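You operate a simulated robot arm through the tools that you are given. There is no shell and no other tool. Be economical: measure what you need, move in short steps, check, and stop when the job is done.

You are at the controls of a simulated robot arm. One attempt, no reset.

TASK
Put the silver weight on the tension post, set the tension on the card and store it.
Fine: switch the unit on, turn the blue knob, press STORE once.

The check looks at the end state, three seconds after you hand in, the way a careful person would. Anything else that was tipped, shoved, dropped, spilled or broken makes it a failure.

THE ROBOT
A 6-joint arm with a four-finger gripper, fixed in place. Base frame: the origin is at the foot of the arm, x ahead of it, y to its left, z up. Lengths are in mm, angles in rad, forces in N, time in s.
Its first joint turns from -2.897 to 2.897 rad. Payload 3.67 kg.
The tool frame sits at the grasp point between the pads (the TCP): z along the fingers, y along the line on which they close. The tips reach 28 mm beyond it. Largest opening 112 mm; the body of the gripper starts 73 mm behind the TCP.
Orientation is that of the tool frame in the base frame, as a unit quaternion [w, x, y, z]. With the fingers straight down and closing along the base's y, the tool's x points along the base's -x, its y along +y and its z along -z.

THE INTERFACE
- The arm moves only by the tool drive_tool. Its argument "deltas" is a list that holds one entry, the list of rows, each a list of 7 numbers: the closure in counts, from 0 (fully open) to 255 (shut), then the shift along the tool's x, y, z in units of 400 mm (1.0 is 400 mm), then the turn, a rotation vector about the tool's x, y, z in units of 120 degrees (1.0 is 120 degrees). In form: [[[hand, x, y, z, ax, ay, az], ...]]. A call has 1 to 12 rows; each row is the pose to reach, as a shift and turn from the pose commanded when the call began, along the tool's axes at that moment. A call with a number of a shift or a turn outside -1 to 1 is refused whole. Rows are played at 5 a second. More than 50 mm and 0.15 rad between two rows, or a gripper value outside its range, and nothing of the call is played. Where a pose cannot be reached the arm comes as near as it can. A force on the tool above 40 N (or 10 N above the force at the start of the call, whichever is more), or a blocked arm, ends the call early, and 0.2 s more pass. Each finger halts on what it meets, pressing with about 26 N; the grip force reading is that of the motor and also rises with nothing between the fingers. The clock runs only during rows and for 0.2 s after the last one: add rows that repeat a pose to give the fingers time. It gives the time, the measured TCP pose, the force on the tool (base axes), the opening and the grip force at its end, in the units of the frame above (readings bear some noise), with the torque about the TCP (base axes, N m) and any sound that the robot's microphone picked up.
- Cameras (640 x 400 px; columns grow to the right, rows downward): "scene" is fixed at [220.3, -648.7, 1635.6]; the picture's right is [0.88, -0.48, 0.00], its down [-0.23, -0.42, -0.88] and it looks along [0.42, 0.77, -0.47] (base axes); focal length 352 px, centre (320, 200). "wrist" rides on the gripper at [60, -18, -104] in the tool frame; the picture's right is [0.29, 0.96, 0.00], its down [-0.80, 0.24, -0.55] and it looks along [-0.53, 0.16, 0.83] (tool axes); focal length 234 px, centre (320, 200). There is no depth. A picture from a camera that has moved, and an enlarged one, comes with that camera's place and axes in the base frame and with its lens.
- grab_frame(camera): a new picture of that camera. The clock stands still meanwhile.
- inspect(camera, box): a new picture of the part [left, top, right, bottom] of that camera's present view, enlarged. The clock stands still meanwhile.
- finish_job(): hands the job in; it is judged then, once.

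Go step by step. Nothing tells you positions but the pictures and the camera data: compare them with the known pose of the tool, close in by small moves and look again before you grip or let go. The budget is 120 turns and 84 pictures, counting those below and the enlarged ones. Unless the task says otherwise, let go and move clear before handing in, and close with one line.

The tools are called after "Request:" as a command line: name --argument value ..., lists and objects as JSON in quotes. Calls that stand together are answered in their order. drive_tool: Moves the arm, as the interface text tells. Its arguments: {"type":"object","properties":{"deltas":{"type":"array","items":{"type":"array","items":{"type":"array","items":{"type":"number"}}}}},"required":["deltas"]} The other tools are called the same way: grab_frame (camera) takes a picture; inspect (camera, box) takes an enlarged picture of a part of a camera's view; finish_job () hands the job in.

At the start:

```text
clock: 0.0
ee_pos: [439.4, 355.8, 1184.6]
tcp_rot: [0.0, -0.001, 1.0, 0.001]
contact_force: [-0.1, -0.8, -0.4]
ft_torque: [-0.01, 0.0, 0.0]
opening: 112.2
grip_force: 0.0
```

scene: 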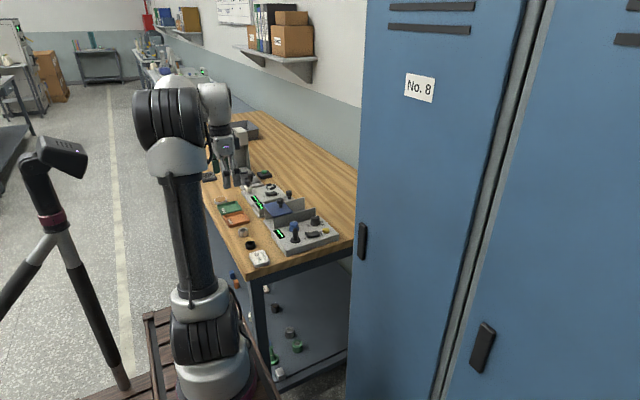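
wrist: 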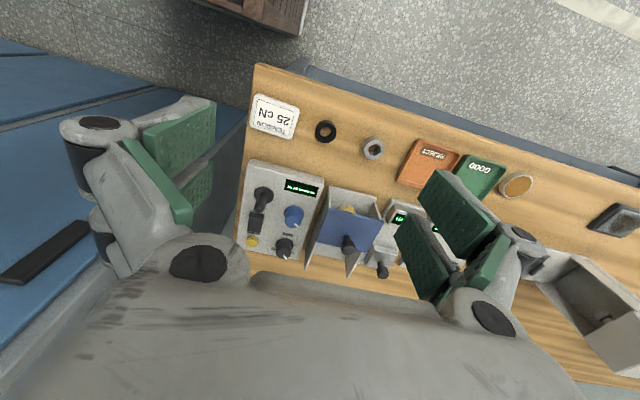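

I see a bench with a tension unit (display, blue knob, post, etc.), a card "TENSION 25 cN", a black ring and a silver ring. I will look closer first.

Request:
inspect --camera "wrist" --box '[220, 80, 420, 280]'

Request:
inspect --camera "scene" --box '[200, 160, 360, 280]'

```text
2.00 times, centred on (320, 180) of wrist
camera zoom: at [379.7, 338.5, 1287.5], right [-0.29, 0.96, 0.0], down [0.8, 0.24, 0.55], along [0.53, 0.16, -0.83], focal length 468 px, centre (320, 240)
```

zoom: 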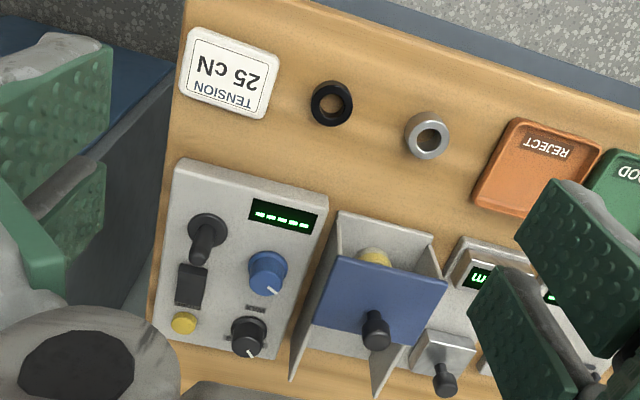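

```text
3.33 times, centred on (280, 220) of scene
camera zoom: at [220.3, -648.7, 1635.6], right [0.88, -0.48, 0.0], down [-0.23, -0.42, -0.88], along [0.42, 0.77, -0.47], focal length 1172 px, centre (453, 133)
```

zoom: 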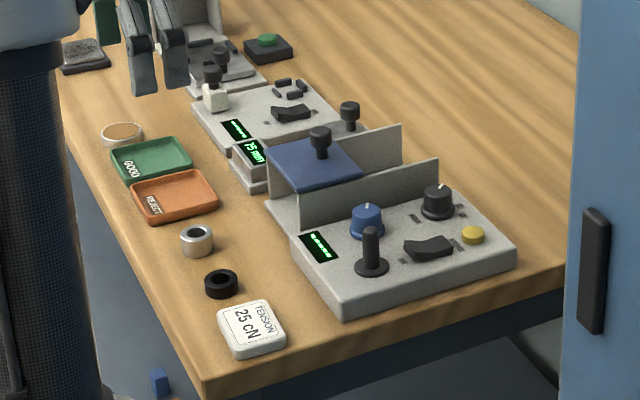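

The silver ring is at about (498,474,895), and the post base on the tension unit is near (638,304,914). I'll move nearer to read the unit's labels.

Request:
drive_tool --deltas '[[[0, -0.075, -0.048, 0.062, 0, 0, 0], [0, -0.15, -0.096, 0.124, 0, 0, 0], [0, -0.225, -0.144, 0.186, 0, 0, 0], [0, -0.3, -0.192, 0.248, 0, 0, 0], [0, -0.375, -0.24, 0.31, 0, 0, 0], [0, -0.375, -0.24, 0.31, 0, 0, 0]]]'

Request:
inspect --camera "wrist" --box '[160, 60, 480, 300]'

Request:
inspect --camera "scene" --box '[260, 195, 340, 255]'

```text
clock: 1.4
ee_pos: [590.0, 258.8, 1060.4]
tcp_rot: [0.0, -0.001, 1.0, 0.002]
contact_force: [-0.2, 0.9, -0.8]
ft_torque: [0.0, 0.0, -0.01]
opening: 111.8
grip_force: 0.1
```

```text
1.67 times, centred on (320, 180) of wrist
camera zoom: at [530.2, 241.1, 1163.9], right [-0.29, 0.96, 0.0], down [0.8, 0.24, 0.55], along [0.53, 0.16, -0.83], focal length 390 px, centre (320, 233)
```

zoom: 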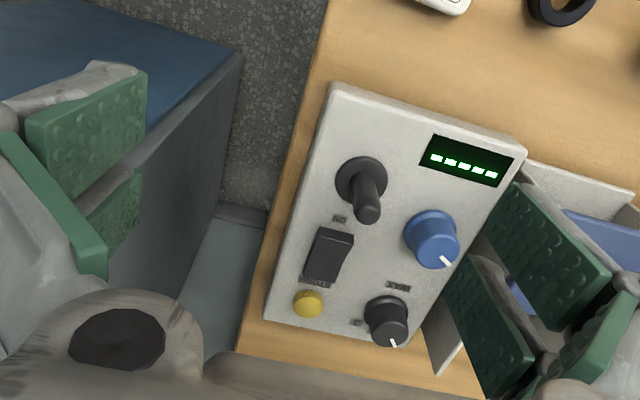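

```text
6.67 times, centred on (300, 225) of scene
camera zoom: at [220.3, -648.7, 1635.6], right [0.88, -0.48, 0.0], down [-0.23, -0.42, -0.88], along [0.42, 0.77, -0.47], focal length 2344 px, centre (453, 33)
```

zoom: 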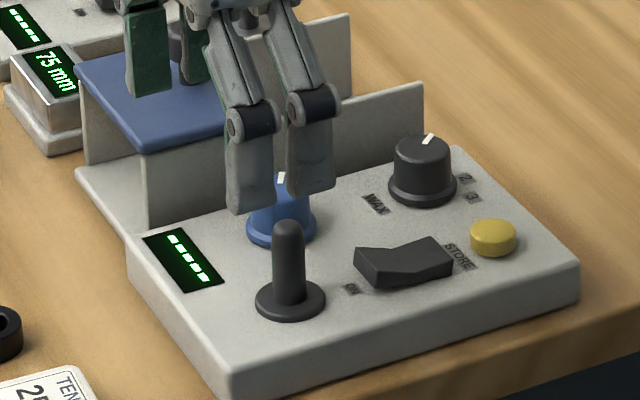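

The rocker has an ON mark, yellow is STORE, and the black knob is a WAX selector to leave alone. I'll zoom in to confirm labels.

Request:
inspect --camera "wrist" --box '[280, 150, 400, 240]'

```text
4.44 times, centred on (340, 195) of wrist
camera zoom: at [530.2, 241.1, 1163.9], right [-0.29, 0.96, 0.0], down [0.8, 0.24, 0.55], along [0.53, 0.16, -0.83], focal length 1041 px, centre (231, 222)
```

zoom: 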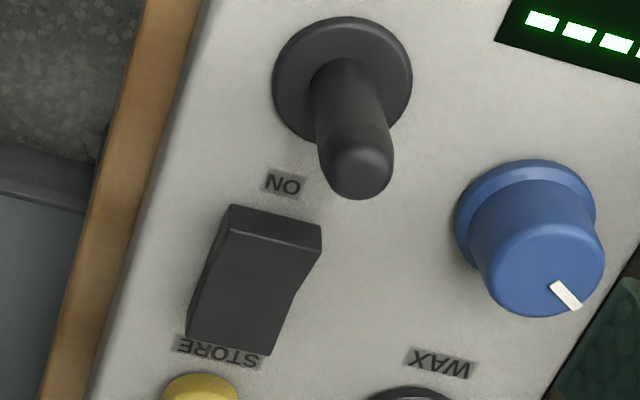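

Labels are clear. Now I move above the silver ring for a closer look, with the gripper partly closed to clear its neighbours.

Request:
drive_tool --deltas '[[[0, 0.038, 0.09, 0.025, 0, 0, 0], [0, 0.077, 0.18, 0.05, 0, 0, 0], [30, 0.115, 0.27, 0.075, 0, 0, 0], [60, 0.153, 0.36, 0.1, 0, 0, 0], [90, 0.192, 0.45, 0.125, 0, 0, 0], [90, 0.23, 0.5375, 0.15, 0, 0, 0], [90, 0.23, 0.5375, 0.15, 0, 0, 0]]]'

Request:
grab_frame --camera "wrist"

Request:
inspect --camera "scene" --box '[210, 195, 290, 255]'

```text
clock: 3.0
ee_pos: [496.3, 476.7, 1000.2]
tcp_rot: [0.0, -0.001, 1.0, 0.002]
contact_force: [-0.8, 0.1, -0.3]
ft_torque: [0.01, 0.01, -0.01]
opening: 72.4
grip_force: 0.0
```

```text
76 pictures are left
camera wrist: at [437.6, 458.7, 1103.7], right [-0.29, 0.96, 0.0], down [0.8, 0.24, 0.55], along [0.53, 0.16, -0.83], focal length 234 px, centre (320, 200)
```

wrist: 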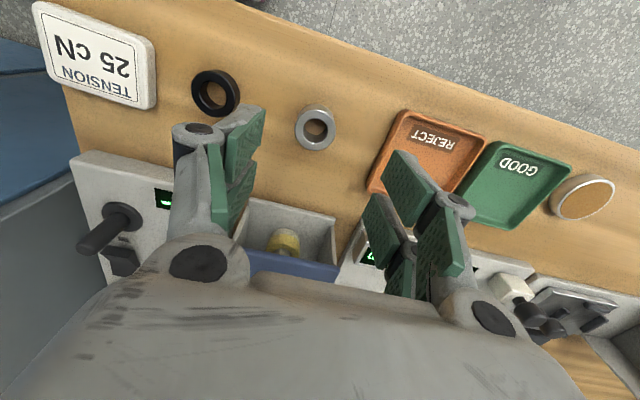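

```text
6.67 times, centred on (250, 225) of scene
camera zoom: at [220.3, -648.7, 1635.6], right [0.88, -0.48, 0.0], down [-0.23, -0.42, -0.88], along [0.42, 0.77, -0.47], focal length 2344 px, centre (787, 33)
```

zoom: 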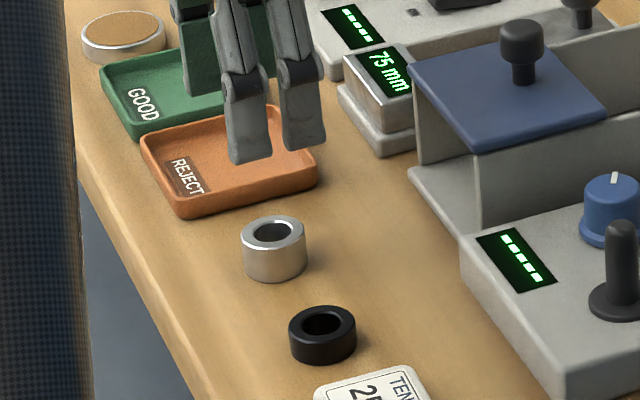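

Ring top centre is about (498,475,~898), roughly 36 mm wide and 20 mm tall. I'll descend partway and check alignment.

Request:
drive_tool --deltas '[[[90, -0.002, -0.003, 0.08, 0, 0, 0], [90, -0.005, -0.005, 0.1625, 0, 0, 0], [90, -0.005, -0.005, 0.1625, 0, 0, 0]]]'

Request:
grab_frame --camera "wrist"

Request:
inspect --camera "scene" --box '[210, 195, 290, 255]'

```text
clock: 3.8
ee_pos: [500.1, 473.2, 936.4]
tcp_rot: [0.0, 0.0, 1.0, 0.001]
contact_force: [0.0, -0.1, 0.8]
ft_torque: [-0.02, -0.01, 0.03]
opening: 72.3
grip_force: 0.0
```

```text
74 pictures are left
camera wrist: at [439.9, 456.0, 1039.3], right [-0.29, 0.96, 0.0], down [0.8, 0.24, 0.55], along [0.53, 0.16, -0.83], focal length 234 px, centre (320, 200)
```

wrist: 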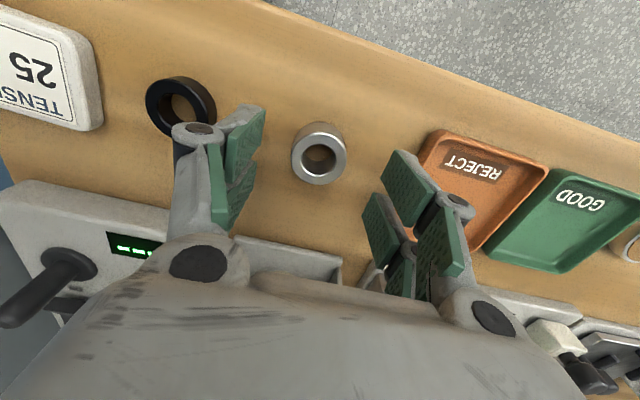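

```text
6.67 times, centred on (250, 225) of scene
camera zoom: at [220.3, -648.7, 1635.6], right [0.88, -0.48, 0.0], down [-0.23, -0.42, -0.88], along [0.42, 0.77, -0.47], focal length 2344 px, centre (787, 33)
```

zoom: 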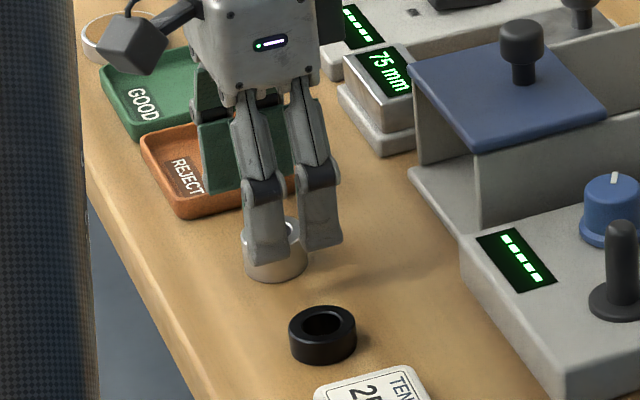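

The ring is centred between the fingers near (497,474). I'll descend with small steps until the tips are just above the table and look.

Request:
drive_tool --deltas '[[[90, 0.004, 0.001, 0.02, 0, 0, 0], [90, 0.007, 0.001, 0.04, 0, 0, 0], [90, 0.007, 0.001, 0.055, 0, 0, 0], [90, 0.007, 0.001, 0.055, 0, 0, 0]]]'

Request:
grab_frame --camera "wrist"

Request:
inspect --camera "scene" --box '[220, 205, 276, 247]'

```text
clock: 4.8
ee_pos: [494.8, 474.3, 912.9]
tcp_rot: [-0.001, -0.001, 1.0, 0.001]
contact_force: [0.2, 1.1, -0.6]
ft_torque: [0.0, 0.03, 0.04]
opening: 72.3
grip_force: 0.1
```

```text
72 pictures are left
camera wrist: at [436.5, 456.1, 1016.7], right [-0.29, 0.96, 0.0], down [0.8, 0.24, 0.55], along [0.53, 0.16, -0.83], focal length 234 px, centre (320, 200)
```

wrist: 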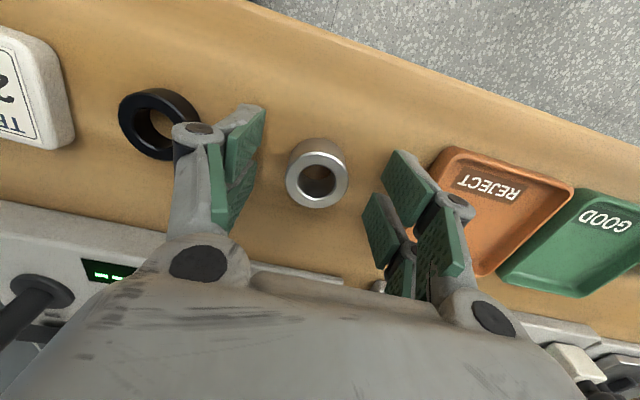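

```text
9.52 times, centred on (248, 226) of scene
camera zoom: at [220.3, -648.7, 1635.6], right [0.88, -0.48, 0.0], down [-0.23, -0.42, -0.88], along [0.42, 0.77, -0.47], focal length 3348 px, centre (1006, -48)
```

zoom: 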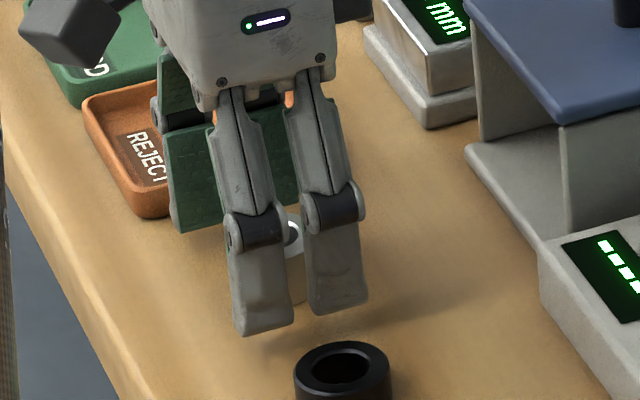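

The ring sits between the pads with the tips near table height. Closing on it now.

Request:
drive_tool --deltas '[[[140, 0, 0, 0, 0, 0, 0], [200, 0, 0, 0, 0, 0, 0], [255, 0, 0, 0, 0, 0, 0], [255, 0, 0, 0, 0, 0, 0], [255, 0, 0, 0, 0, 0, 0]]]'

Request:
grab_frame --camera "wrist"

```text
clock: 6.0
ee_pos: [496.6, 474.8, 913.0]
tcp_rot: [0.0, 0.0, 1.0, 0.001]
contact_force: [0.5, -1.0, 0.0]
ft_torque: [-0.04, 0.0, 0.02]
opening: 34.4
grip_force: 25.9
```

```text
70 pictures are left
camera wrist: at [436.6, 456.1, 1016.7], right [-0.29, 0.96, 0.0], down [0.8, 0.24, 0.55], along [0.53, 0.16, -0.83], focal length 234 px, centre (320, 200)
```

wrist: 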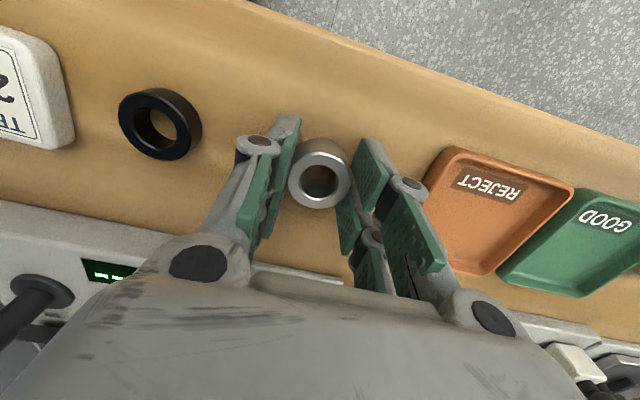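

Ring gripped (34.4 mm). Post is vertical at about (641,305), base 912, top ~959. I'll lift to 1043 and carry it above the post.

Request:
drive_tool --deltas '[[[255, 0, 0, -0.08, 0, 0, 0], [255, 0, 0, -0.2, 0, 0, 0], [255, 0, 0, -0.325, 0, 0, 0], [255, -0.06, -0.07, -0.325, 0, 0, 0], [255, -0.13, -0.15, -0.325, 0, 0, 0], [255, -0.2, -0.235, -0.325, 0, 0, 0], [255, -0.27, -0.317, -0.325, 0, 0, 0], [255, -0.33, -0.387, -0.325, 0, 0, 0], [255, -0.361, -0.424, -0.325, 0, 0, 0], [255, -0.361, -0.424, -0.325, 0, 0, 0]]]'

Request:
grab_frame --camera "wrist"

Request:
inspect --camera "scene" --box '[260, 180, 340, 240]'

```text
clock: 8.2
ee_pos: [640.3, 307.3, 1043.2]
tcp_rot: [0.0, -0.001, 1.0, 0.0]
contact_force: [0.2, 0.6, -1.5]
ft_torque: [0.05, 0.0, 0.04]
opening: 34.6
grip_force: 26.3
```

```text
69 pictures are left
camera wrist: at [581.4, 288.2, 1146.2], right [-0.29, 0.96, 0.0], down [0.8, 0.24, 0.55], along [0.53, 0.16, -0.83], focal length 234 px, centre (320, 200)
```

wrist: 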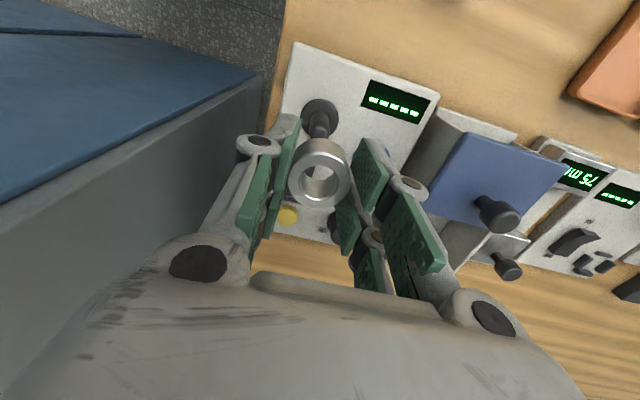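

```text
6.67 times, centred on (300, 210) of scene
camera zoom: at [220.3, -648.7, 1635.6], right [0.88, -0.48, 0.0], down [-0.23, -0.42, -0.88], along [0.42, 0.77, -0.47], focal length 2344 px, centre (453, 133)
```

zoom: 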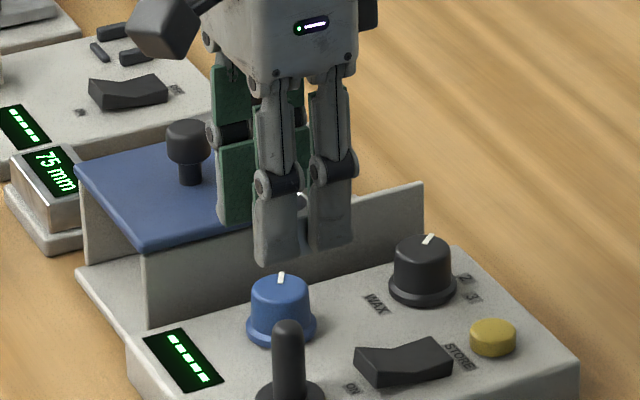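

The ring is held over the post; I'll zoom to refine the offset.

Request:
inspect --camera "wrist" --box '[270, 80, 390, 230]'

```text
2.67 times, centred on (330, 155) of wrist
camera zoom: at [581.4, 288.2, 1146.2], right [-0.29, 0.96, 0.0], down [0.8, 0.24, 0.55], along [0.53, 0.16, -0.83], focal length 624 px, centre (293, 320)
```

zoom: 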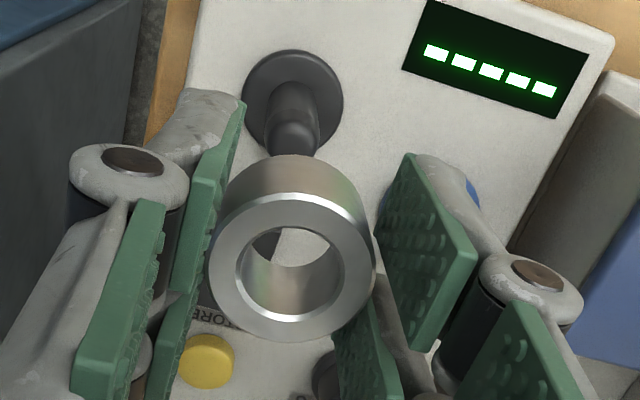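

By my measure the ring is about 4–5 mm too far in x. I'll correct that, descend to just above the post top and check again.

Request:
drive_tool --deltas '[[[255, 0.011, -0.003, 0.05, 0, 0, 0], [255, 0.011, -0.003, 0.1, 0, 0, 0], [255, 0.011, -0.003, 0.1, 0, 0, 0]]]'

Request:
inspect --camera "wrist" --box '[270, 80, 390, 230]'

Request:
inspect --camera "scene" --box '[270, 200, 326, 242]'

```text
clock: 9.0
ee_pos: [637.6, 305.1, 1002.8]
tcp_rot: [0.0, -0.001, 1.0, 0.0]
contact_force: [-0.1, -0.1, -0.7]
ft_torque: [-0.02, 0.01, 0.02]
opening: 34.1
grip_force: 25.5
```

```text
2.67 times, centred on (330, 155) of wrist
camera zoom: at [577.1, 288.2, 1106.3], right [-0.29, 0.96, 0.0], down [0.8, 0.24, 0.55], along [0.53, 0.16, -0.83], focal length 624 px, centre (293, 320)
```

zoom: 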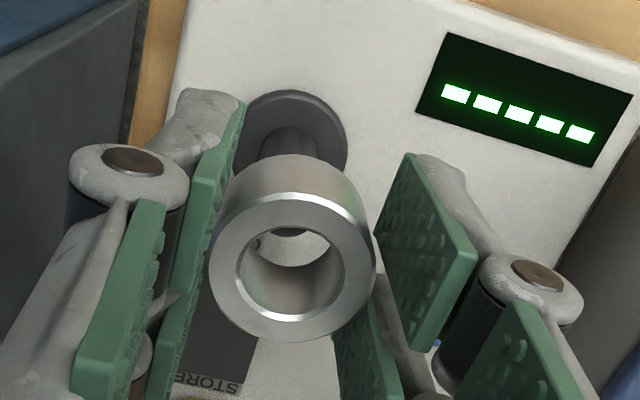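

```text
9.52 times, centred on (298, 221) of scene
camera zoom: at [220.3, -648.7, 1635.6], right [0.88, -0.48, 0.0], down [-0.23, -0.42, -0.88], along [0.42, 0.77, -0.47], focal length 3348 px, centre (530, 0)
```

zoom: 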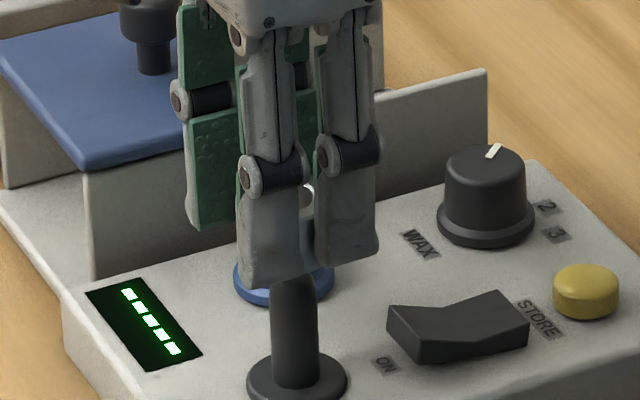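

Alignment is within about 2 mm. I'll nudge slightly and lower a bit to bring the ring bottom to the post tip, watching the force.

Request:
drive_tool --deltas '[[[255, 0.003, -0.001, 0.01, 0, 0, 0], [255, 0.003, -0.001, 0.02, 0, 0, 0], [255, 0.003, -0.001, 0.03, 0, 0, 0], [255, 0.003, -0.001, 0.03, 0, 0, 0]]]'

Request:
inspect --camera "wrist" --box '[270, 80, 390, 230]'

Request:
inspect --camera "scene" --box '[270, 200, 326, 242]'

```text
clock: 10.0
ee_pos: [634.8, 303.3, 991.1]
tcp_rot: [0.0, 0.0, 1.0, 0.0]
contact_force: [-1.0, 1.1, -0.9]
ft_torque: [0.02, -0.03, 0.0]
opening: 34.1
grip_force: 26.0
```

```text
2.67 times, centred on (330, 155) of wrist
camera zoom: at [575.9, 285.6, 1094.5], right [-0.29, 0.96, 0.0], down [0.8, 0.24, 0.55], along [0.53, 0.16, -0.83], focal length 624 px, centre (293, 320)
```

zoom: 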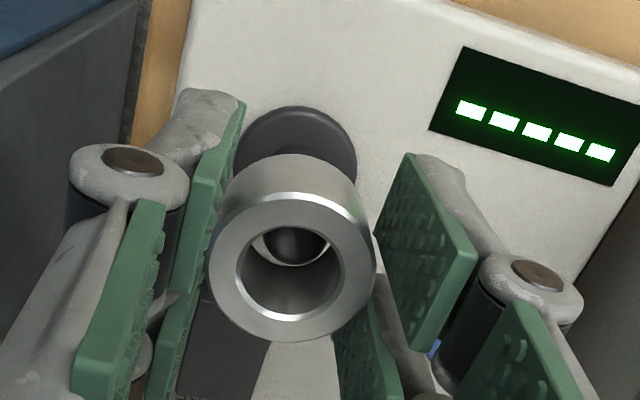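

```text
9.52 times, centred on (298, 221) of scene
camera zoom: at [220.3, -648.7, 1635.6], right [0.88, -0.48, 0.0], down [-0.23, -0.42, -0.88], along [0.42, 0.77, -0.47], focal length 3348 px, centre (530, 0)
```

zoom: 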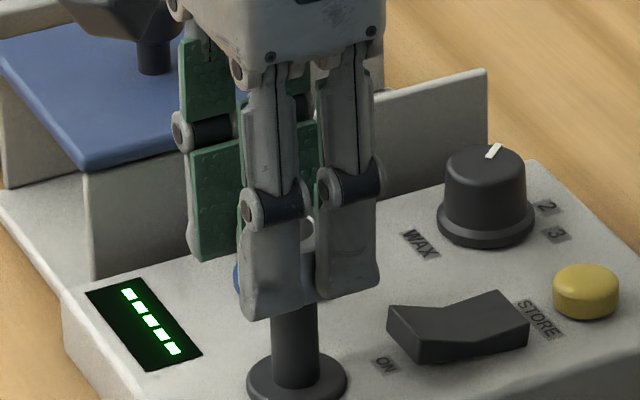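

The post tip is visible inside the ring hole, with a nearly even gap. I'll shift about 0.7 mm in y and keep lowering.

Request:
drive_tool --deltas '[[[255, 0, 0.002, 0.0, 0, 0, 0], [255, 0, 0.002, 0.01, 0, 0, 0], [255, 0, 0.002, 0.02, 0, 0, 0], [255, 0, 0.002, 0.03, 0, 0, 0], [255, 0, 0.002, 0.03, 0, 0, 0]]]'

Request:
inspect --camera "wrist" --box '[270, 80, 390, 230]'

Request:
inspect --camera "scene" --box '[270, 200, 326, 242]'

```text
clock: 11.2
ee_pos: [636.0, 304.8, 978.6]
tcp_rot: [0.001, -0.001, 1.0, 0.0]
contact_force: [18.3, 3.5, 4.7]
ft_torque: [0.07, -0.67, 0.07]
opening: 34.3
grip_force: 26.1
```

```text
2.67 times, centred on (330, 155) of wrist
camera zoom: at [577.0, 286.4, 1082.7], right [-0.29, 0.96, 0.0], down [0.8, 0.24, 0.56], along [0.53, 0.16, -0.83], focal length 624 px, centre (293, 320)
```

zoom: 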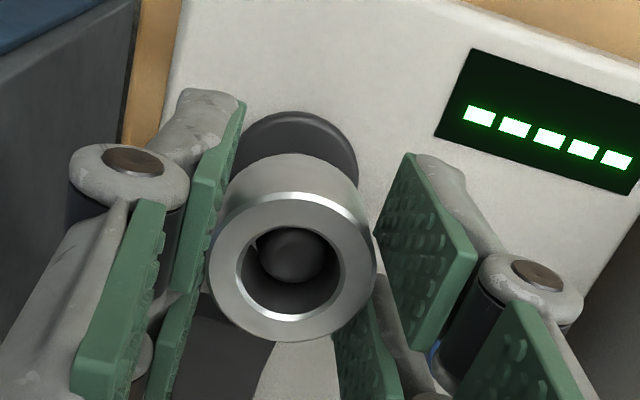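

```text
9.52 times, centred on (298, 221) of scene
camera zoom: at [220.3, -648.7, 1635.6], right [0.88, -0.48, 0.0], down [-0.23, -0.42, -0.88], along [0.42, 0.77, -0.47], focal length 3348 px, centre (530, 0)
```

zoom: 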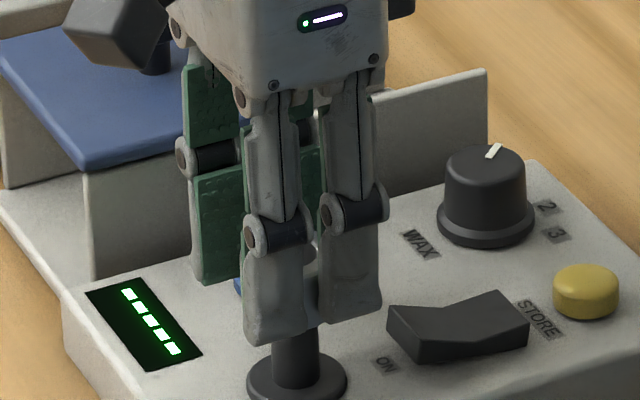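

The ring is now over the post tip, with an 18 N side force in +x. I'll relieve it by moving +x about 1.5 mm.

Request:
drive_tool --deltas '[[[255, -0.0035, 0.001, -0.002, 0, 0, 0], [255, -0.0035, 0.001, -0.002, 0, 0, 0]]]'

```text
clock: 11.8
ee_pos: [636.5, 303.9, 978.8]
tcp_rot: [-0.001, -0.001, 1.0, 0.0]
contact_force: [13.8, 3.1, 1.6]
ft_torque: [0.11, -0.47, 0.04]
opening: 34.4
grip_force: 26.1
```

Force is easing; I'll move further in +x.

Request:
drive_tool --deltas '[[[255, -0.005, 0.0015, 0, 0, 0, 0], [255, -0.005, 0.0015, 0, 0, 0, 0]]]'

Request:
inspect --camera "wrist" --box '[270, 80, 390, 230]'

```text
clock: 12.4
ee_pos: [636.6, 303.8, 979.2]
tcp_rot: [-0.001, 0.0, 1.0, 0.001]
contact_force: [-0.3, 1.9, -1.6]
ft_torque: [0.04, 0.0, 0.04]
opening: 34.4
grip_force: 25.8
```

```text
2.67 times, centred on (330, 155) of wrist
camera zoom: at [577.9, 286.5, 1082.2], right [-0.29, 0.96, 0.0], down [0.8, 0.24, 0.55], along [0.53, 0.16, -0.83], focal length 624 px, centre (293, 320)
```

zoom: 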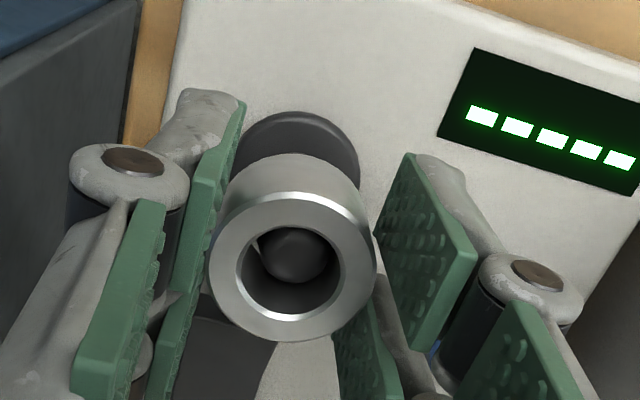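

Side force gone. Continuing down another 16 mm.

Request:
drive_tool --deltas '[[[255, -0.0015, 0.001, 0.01, 0, 0, 0], [255, -0.0015, 0.001, 0.02, 0, 0, 0], [255, -0.0015, 0.001, 0.03, 0, 0, 0], [255, -0.0015, 0.001, 0.04, 0, 0, 0], [255, -0.0015, 0.001, 0.04, 0, 0, 0]]]'

Request:
inspect --camera "scene" --box '[270, 200, 326, 242]'

```text
clock: 13.6
ee_pos: [637.9, 305.0, 962.7]
tcp_rot: [0.001, -0.001, 1.0, 0.002]
contact_force: [0.9, 0.6, -1.4]
ft_torque: [-0.01, 0.0, 0.03]
opening: 34.0
grip_force: 26.2
```

```text
9.52 times, centred on (298, 221) of scene
camera zoom: at [220.3, -648.7, 1635.6], right [0.88, -0.48, 0.0], down [-0.23, -0.42, -0.88], along [0.42, 0.77, -0.47], focal length 3348 px, centre (530, 0)
```

zoom: 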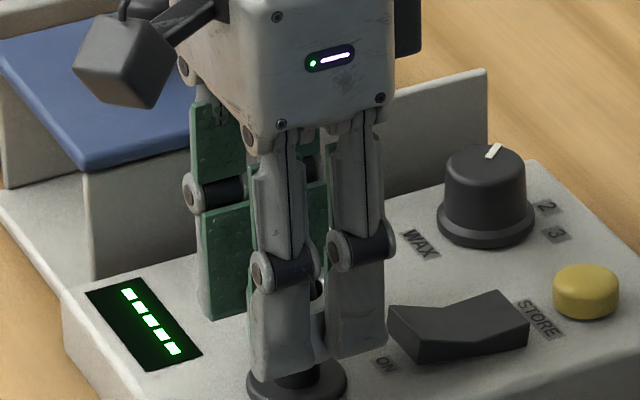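

No contact force. Lowering the last ~10 mm in small steps until it seats on the flange.

Request:
drive_tool --deltas '[[[255, 0, 0, 0.005, 0, 0, 0], [255, 0, 0, 0.01, 0, 0, 0], [255, 0, 0, 0.015, 0, 0, 0], [255, 0, 0, 0.02, 0, 0, 0], [255, 0, 0, 0.025, 0, 0, 0], [255, 0, 0, 0.025, 0, 0, 0]]]'

Request:
inspect --camera "scene" --box '[270, 200, 326, 242]'

Request:
inspect --camera "wrist" --box '[260, 90, 380, 240]'

```text
clock: 15.0
ee_pos: [638.9, 304.5, 952.6]
tcp_rot: [0.0, -0.001, 1.0, 0.001]
contact_force: [0.4, -0.3, -0.5]
ft_torque: [0.0, -0.04, 0.04]
opening: 34.2
grip_force: 26.1
```

```text
9.52 times, centred on (298, 221) of scene
camera zoom: at [220.3, -648.7, 1635.6], right [0.88, -0.48, 0.0], down [-0.23, -0.42, -0.88], along [0.42, 0.77, -0.47], focal length 3348 px, centre (530, 0)
```

zoom: 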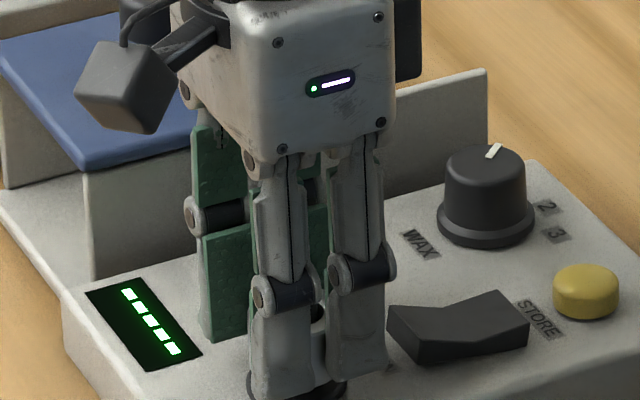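

```text
2.67 times, centred on (320, 165) of wrist
camera zoom: at [579.4, 286.9, 1056.5], right [-0.29, 0.96, 0.0], down [0.8, 0.24, 0.55], along [0.53, 0.16, -0.83], focal length 624 px, centre (320, 293)
```

zoom: 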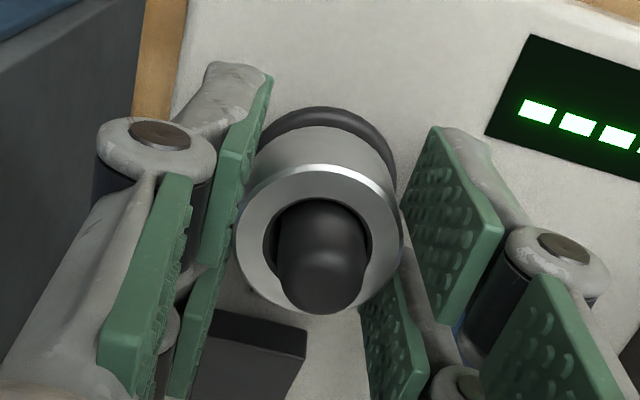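

Request:
drive_tool --deltas '[[[255, 0, 0, 0.0025, 0, 0, 0], [255, 0, 0, 0.005, 0, 0, 0], [255, 0, 0, 0.0075, 0, 0, 0], [255, 0, 0, 0.01, 0, 0, 0], [255, 0, 0, 0.0125, 0, 0, 0], [255, 0, 0, 0.015, 0, 0, 0], [255, 0, 0, 0.015, 0, 0, 0]]]'

Request:
inspect --camera "wrist" --box '[260, 90, 380, 240]'

```text
clock: 16.6
ee_pos: [639.8, 304.3, 948.3]
tcp_rot: [0.0, -0.002, 1.0, 0.001]
contact_force: [-0.7, -0.7, -0.5]
ft_torque: [0.0, 0.0, -0.01]
opening: 34.0
grip_force: 26.0
```

```text
2.67 times, centred on (320, 165) of wrist
camera zoom: at [579.5, 287.1, 1050.7], right [-0.29, 0.96, 0.0], down [0.8, 0.24, 0.55], along [0.53, 0.16, -0.83], focal length 624 px, centre (320, 293)
```

zoom: 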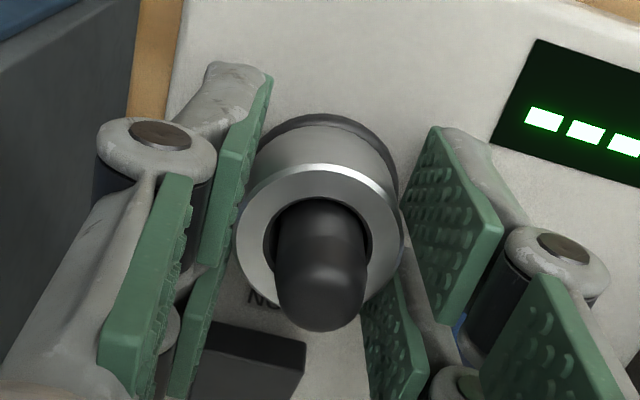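

Nearly seated and still no contact; a few more millimetres.

Request:
drive_tool --deltas '[[[255, 0, 0, 0.0025, 0, 0, 0], [255, 0, 0, 0.005, 0, 0, 0], [255, 0, 0, 0.0075, 0, 0, 0], [255, 0, 0, 0.01, 0, 0, 0], [255, 0, 0, 0.01, 0, 0, 0]]]'

Request:
inspect --camera "wrist" --box '[260, 90, 380, 240]'

```text
clock: 17.8
ee_pos: [639.5, 304.7, 943.6]
tcp_rot: [0.0, -0.001, 1.0, 0.001]
contact_force: [6.4, -1.1, 17.7]
ft_torque: [0.03, -0.28, 0.01]
opening: 33.8
grip_force: 25.4
```

```text
2.67 times, centred on (320, 165) of wrist
camera zoom: at [579.4, 287.2, 1047.3], right [-0.29, 0.96, 0.0], down [0.8, 0.24, 0.56], along [0.53, 0.16, -0.83], focal length 624 px, centre (320, 293)
```

zoom: 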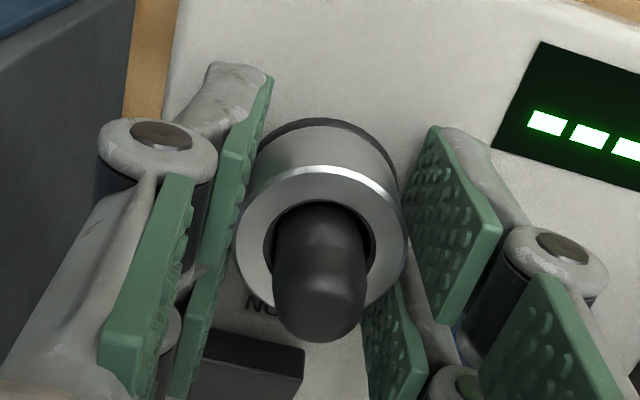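

Seated on the flange (18 N down-contact). Release with a small opening and rise.

Request:
drive_tool --deltas '[[[255, 0, 0, -0.0025, 0, 0, 0], [200, 0, 0, -0.0025, 0, 0, 0], [140, 0, 0, -0.0025, 0, 0, 0], [130, 0, 0, -0.0025, 0, 0, 0], [130, 0, 0, -0.04, 0, 0, 0], [130, 0, 0, -0.12, 0, 0, 0], [130, 0, 0, -0.24, 0, 0, 0], [130, 0, 0, -0.3, 0, 0, 0], [130, 0, 0, -0.3, 0, 0, 0]]]'

Request:
grab_frame --camera "wrist"

Request:
inspect --camera "scene" --box '[270, 205, 334, 253]'

```text
clock: 19.8
ee_pos: [637.9, 306.1, 1064.5]
tcp_rot: [0.0, -0.002, 1.0, 0.0]
contact_force: [0.3, -0.4, -0.2]
ft_torque: [-0.03, 0.05, 0.01]
opening: 54.7
grip_force: 0.0
```

```text
54 pictures are left
camera wrist: at [579.4, 287.7, 1167.8], right [-0.29, 0.96, 0.0], down [0.8, 0.24, 0.55], along [0.53, 0.16, -0.83], focal length 234 px, centre (320, 200)
```

wrist: 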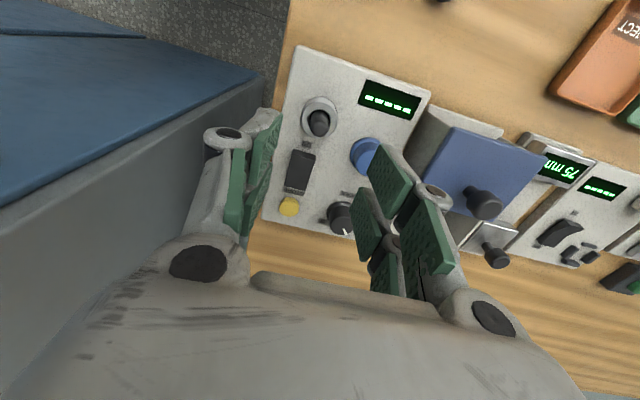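

```text
8.33 times, centred on (302, 229) of scene
camera zoom: at [220.3, -648.7, 1635.6], right [0.88, -0.48, 0.0], down [-0.23, -0.42, -0.88], along [0.42, 0.77, -0.47], focal length 2930 px, centre (470, -42)
```

zoom: 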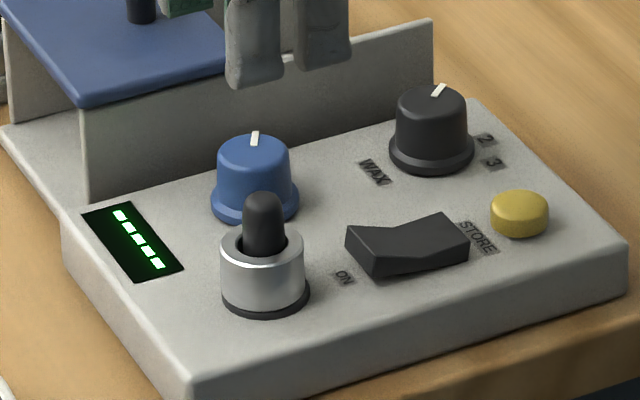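

The weight is seated on the post flange. Next: switch on by pressing the ON end of the rocker (about x 680, y 298) with closed fingers; approach first and check.

Request:
drive_tool --deltas '[[[180, -0.05, -0.01, 0.05, 0, 0, 0], [255, -0.109, -0.019, 0.1, 0, 0, 0], [255, -0.109, -0.019, 0.18, 0, 0, 0], [255, -0.109, -0.019, 0.18, 0, 0, 0]]]'

Request:
inspect --camera "wrist" --box '[220, 60, 420, 260]'

Request:
inspect --camera "scene" --box '[270, 205, 334, 253]'

```text
clock: 20.8
ee_pos: [682.6, 296.9, 990.7]
tcp_rot: [0.0, -0.001, 1.0, 0.001]
contact_force: [-0.7, 0.6, 0.2]
ft_torque: [-0.02, -0.01, -0.02]
opening: 0.0
grip_force: 26.1
```

```text
2.00 times, centred on (320, 160) of wrist
camera zoom: at [623.1, 279.9, 1094.1], right [-0.29, 0.96, 0.0], down [0.8, 0.24, 0.55], along [0.53, 0.16, -0.83], focal length 468 px, centre (320, 280)
```

zoom: 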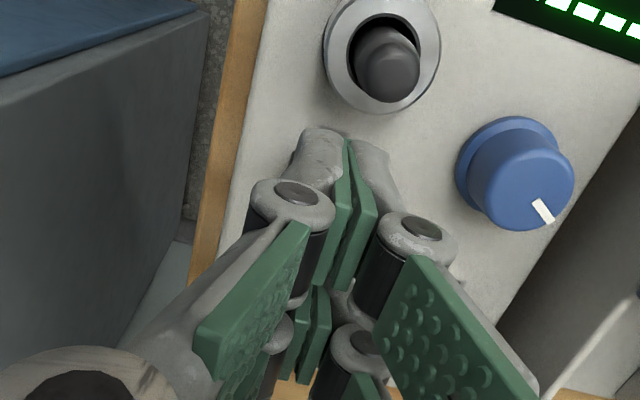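

```text
8.33 times, centred on (302, 229) of scene
camera zoom: at [220.3, -648.7, 1635.6], right [0.88, -0.48, 0.0], down [-0.23, -0.42, -0.88], along [0.42, 0.77, -0.47], focal length 2930 px, centre (470, -42)
```

zoom: 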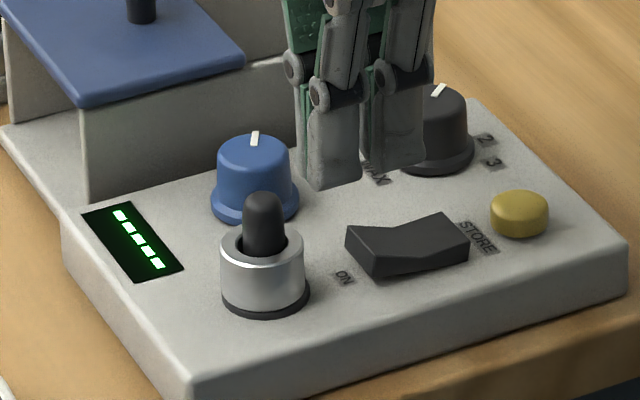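

The fingers are two-pronged, about ±23 mm wide in x, which would cover both rocker ends. I'll turn the tool 90° so the narrow side lies along the rocker, raising slightly first.

Request:
drive_tool --deltas '[[[255, 0, 0, -0.05, 0, 0, 0], [255, 0, 0, -0.05, 0, 0, -0.0682], [255, 0, 0, -0.05, 0, 0, -0.1364], [255, 0, 0, -0.05, 0, 0, -0.2046], [255, 0, 0, -0.05, 0, 0, -0.2728], [255, 0, 0, -0.05, 0, 0, -0.341], [255, 0, 0, -0.05, 0, 0, -0.4092], [255, 0, 0, -0.05, 0, 0, -0.4774], [255, 0, 0, -0.05, 0, 0, -0.5456], [255, 0, 0, -0.05, 0, 0, -0.6138], [255, 0, 0, -0.05, 0, 0, -0.682], [255, 0, 0, -0.05, 0, 0, -0.75]]]'

Request:
drive_tool --deltas '[[[255, 0, 0, 0.025, 0, 0, 0], [255, 0, 0, 0.05, 0, 0, 0], [255, 0, 0, 0.05, 0, 0, 0]]]'

Request:
grab_frame --camera "wrist"

Request:
inspect --camera "scene" --box '[270, 205, 334, 253]'

```text
clock: 23.4
ee_pos: [682.2, 298.2, 1012.3]
tcp_rot: [-0.001, 0.708, -0.706, -0.001]
contact_force: [0.1, -1.0, 0.8]
ft_torque: [0.03, -0.01, 0.02]
opening: 0.0
grip_force: 26.0
```

```text
clock: 24.2
ee_pos: [682.9, 297.4, 991.8]
tcp_rot: [-0.001, 0.708, -0.706, 0.0]
contact_force: [-0.3, 0.6, 0.3]
ft_torque: [0.0, 0.0, -0.01]
opening: 0.0
grip_force: 26.0
```

```text
50 pictures are left
camera wrist: at [701.3, 238.0, 1095.0], right [-0.96, -0.29, 0.0], down [-0.24, 0.8, 0.56], along [-0.16, 0.53, -0.83], focal length 234 px, centre (320, 200)
```

wrist: 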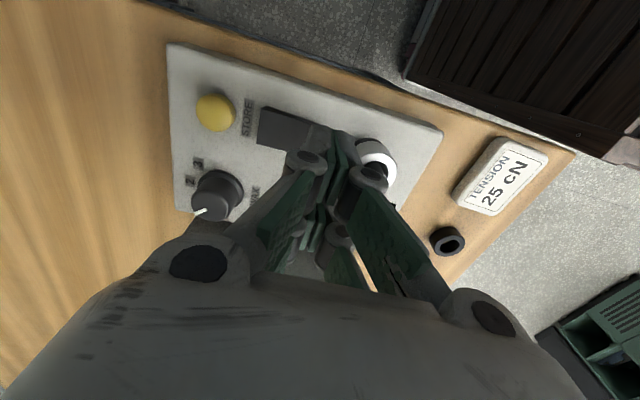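

```text
8.33 times, centred on (302, 229) of scene
camera zoom: at [220.3, -648.7, 1635.6], right [0.88, -0.48, 0.0], down [-0.23, -0.42, -0.88], along [0.42, 0.77, -0.47], focal length 2930 px, centre (470, -42)
```

zoom: 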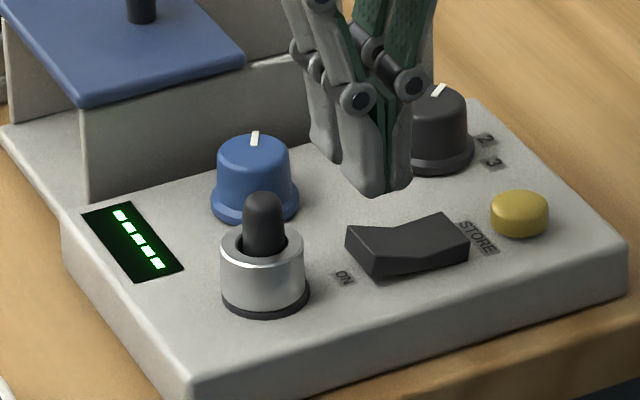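

The rocker spans about x 683–728, y ~300. I'll shift to x 688, y 300 and press down carefully.

Request:
drive_tool --deltas '[[[255, -0.005, -0.0125, 0, 0, 0, 0], [255, -0.005, -0.0125, 0.04, 0, 0, 0], [255, -0.005, -0.0125, 0.06, 0, 0, 0], [255, -0.005, -0.0125, 0.07, 0, 0, 0], [255, -0.005, -0.0125, 0.08, 0, 0, 0], [255, -0.005, -0.0125, 0.08, 0, 0, 0]]]'

Request:
inspect --camera "scene" --box '[270, 205, 334, 253]'

```text
clock: 25.6
ee_pos: [688.5, 298.1, 959.4]
tcp_rot: [-0.001, 0.708, -0.707, -0.001]
contact_force: [0.0, 0.3, 0.5]
ft_torque: [0.0, 0.0, -0.04]
opening: 0.2
grip_force: 26.1
```

```text
8.33 times, centred on (302, 229) of scene
camera zoom: at [220.3, -648.7, 1635.6], right [0.88, -0.48, 0.0], down [-0.23, -0.42, -0.88], along [0.42, 0.77, -0.47], focal length 2930 px, centre (470, -42)
```

zoom: 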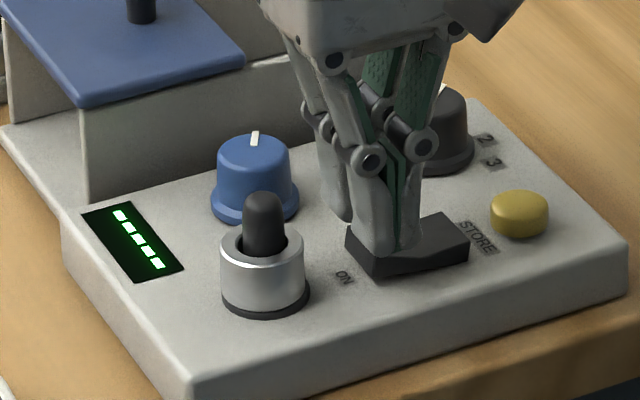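

The tips are just above the ON half. I'll shift 4 mm toward the ON end and press further.

Request:
drive_tool --deltas '[[[255, 0, 0.01, 0, 0, 0, 0], [255, 0, 0.01, 0.005, 0, 0, 0], [255, 0, 0.01, 0.01, 0, 0, 0], [255, 0, 0.01, 0.015, 0, 0, 0], [255, 0, 0.01, 0.02, 0, 0, 0]]]'

Request:
inspect --camera "scene" --box '[270, 205, 334, 253]'

```text
clock: 26.8
ee_pos: [683.5, 300.2, 951.8]
tcp_rot: [0.0, 0.708, -0.706, 0.0]
contact_force: [-0.1, 0.5, 0.8]
ft_torque: [0.0, -0.03, -0.03]
opening: 0.2
grip_force: 26.2
```

```text
8.33 times, centred on (302, 229) of scene
camera zoom: at [220.3, -648.7, 1635.6], right [0.88, -0.48, 0.0], down [-0.23, -0.42, -0.88], along [0.42, 0.77, -0.47], focal length 2930 px, centre (470, -42)
```

zoom: 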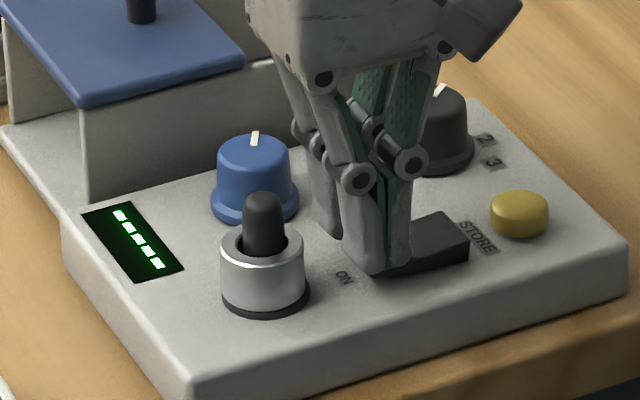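

No contact yet. I'll shift 3 mm back onto the rocker and press further.

Request:
drive_tool --deltas '[[[255, 0, -0.0075, 0, 0, 0, 0], [255, 0, -0.0075, 0.005, 0, 0, 0], [255, 0, -0.0075, 0.01, 0, 0, 0], [255, 0, -0.0075, 0.015, 0, 0, 0]]]'

Request:
inspect --camera "scene" --box '[270, 205, 334, 253]'

```text
clock: 27.8
ee_pos: [687.0, 298.1, 946.0]
tcp_rot: [-0.003, 0.708, -0.707, 0.0]
contact_force: [1.9, -1.0, 18.6]
ft_torque: [-0.07, -0.15, -0.01]
opening: 0.2
grip_force: 26.3
```

```text
8.33 times, centred on (302, 229) of scene
camera zoom: at [220.3, -648.7, 1635.6], right [0.88, -0.48, 0.0], down [-0.23, -0.42, -0.88], along [0.42, 0.77, -0.47], focal length 2930 px, centre (470, -42)
```

zoom: 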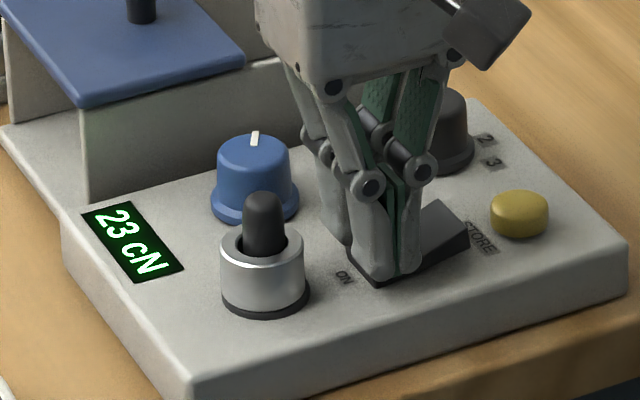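

The unit is on and reads 23 cN; the card asks for 25. I'll rise, then move above the blue knob at about (666,370), top ~942, with fingers opening along x.

Request:
drive_tool --deltas '[[[255, 0, 0, -0.05, 0, 0, 0], [255, 0, 0, -0.16, 0, 0, 0], [200, -0.09, 0.026, -0.16, 0, 0, 0], [130, -0.18, 0.0525, -0.16, 0, 0, 0], [130, -0.18, 0.0525, -0.16, 0, 0, 0], [130, -0.18, 0.0525, -0.16, 0, 0, 0]]]'

Request:
grab_frame --camera "wrist"

Request:
inspect --camera "scene" --box '[260, 190, 340, 250]'

```text
clock: 29.2
ee_pos: [665.6, 370.4, 1007.7]
tcp_rot: [-0.001, 0.708, -0.706, -0.001]
contact_force: [0.6, -0.1, -0.8]
ft_torque: [0.01, 0.0, 0.02]
opening: 55.2
grip_force: 0.0
```

```text
45 pictures are left
camera wrist: at [684.0, 311.7, 1110.1], right [-0.96, -0.29, 0.0], down [-0.24, 0.8, 0.56], along [-0.16, 0.53, -0.83], focal length 234 px, centre (320, 200)
```

wrist: 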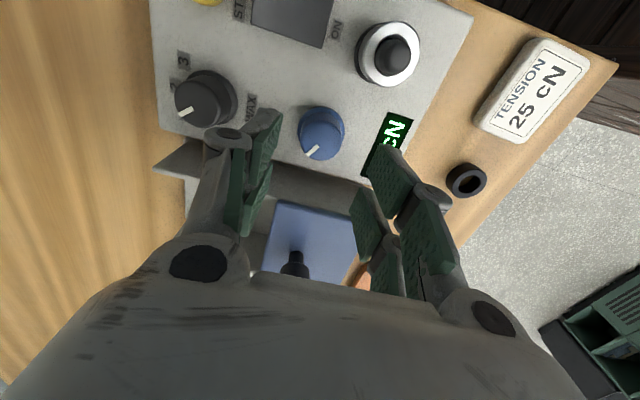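

```text
6.67 times, centred on (300, 220) of scene
camera zoom: at [220.3, -648.7, 1635.6], right [0.88, -0.48, 0.0], down [-0.23, -0.42, -0.88], along [0.42, 0.77, -0.47], focal length 2344 px, centre (453, 67)
```

zoom: 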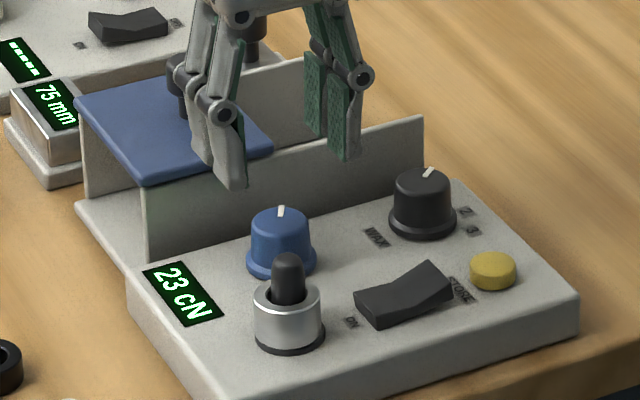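

Knob refined to about (667,366). I'll descend partway and check clearance to the wall.

Request:
drive_tool --deltas '[[[130, 0.01, -0.003, 0.04, 0, 0, 0], [130, 0.01, -0.003, 0.09, 0, 0, 0], [130, 0.01, -0.003, 0.09, 0, 0, 0]]]'

Request:
grab_frame --camera "wrist"

Request:
inspect --camera "scene" --box '[260, 190, 340, 250]'

```text
clock: 30.0
ee_pos: [666.9, 367.7, 973.5]
tcp_rot: [0.0, 0.708, -0.707, -0.001]
contact_force: [0.6, -0.8, 0.5]
ft_torque: [0.01, -0.02, 0.0]
opening: 54.9
grip_force: 0.1
```

```text
43 pictures are left
camera wrist: at [685.1, 308.1, 1076.4], right [-0.96, -0.29, 0.0], down [-0.24, 0.8, 0.56], along [-0.16, 0.53, -0.83], focal length 234 px, centre (320, 200)
```

wrist: 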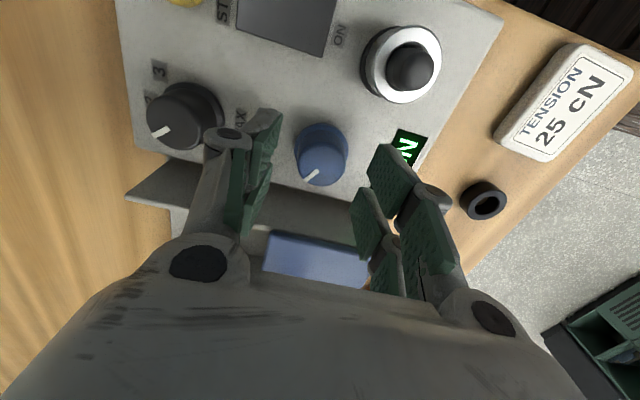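

```text
6.67 times, centred on (300, 220) of scene
camera zoom: at [220.3, -648.7, 1635.6], right [0.88, -0.48, 0.0], down [-0.23, -0.42, -0.88], along [0.42, 0.77, -0.47], focal length 2344 px, centre (453, 67)
```

zoom: 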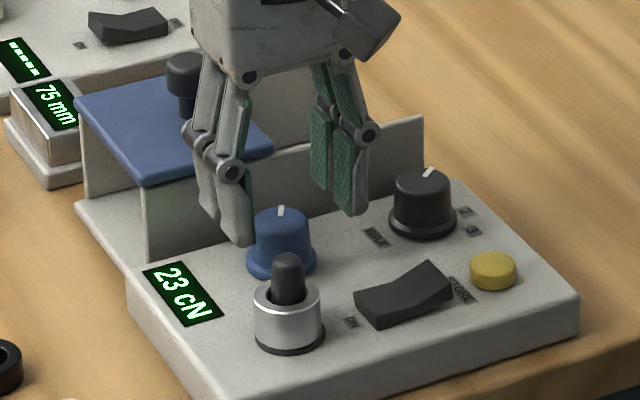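

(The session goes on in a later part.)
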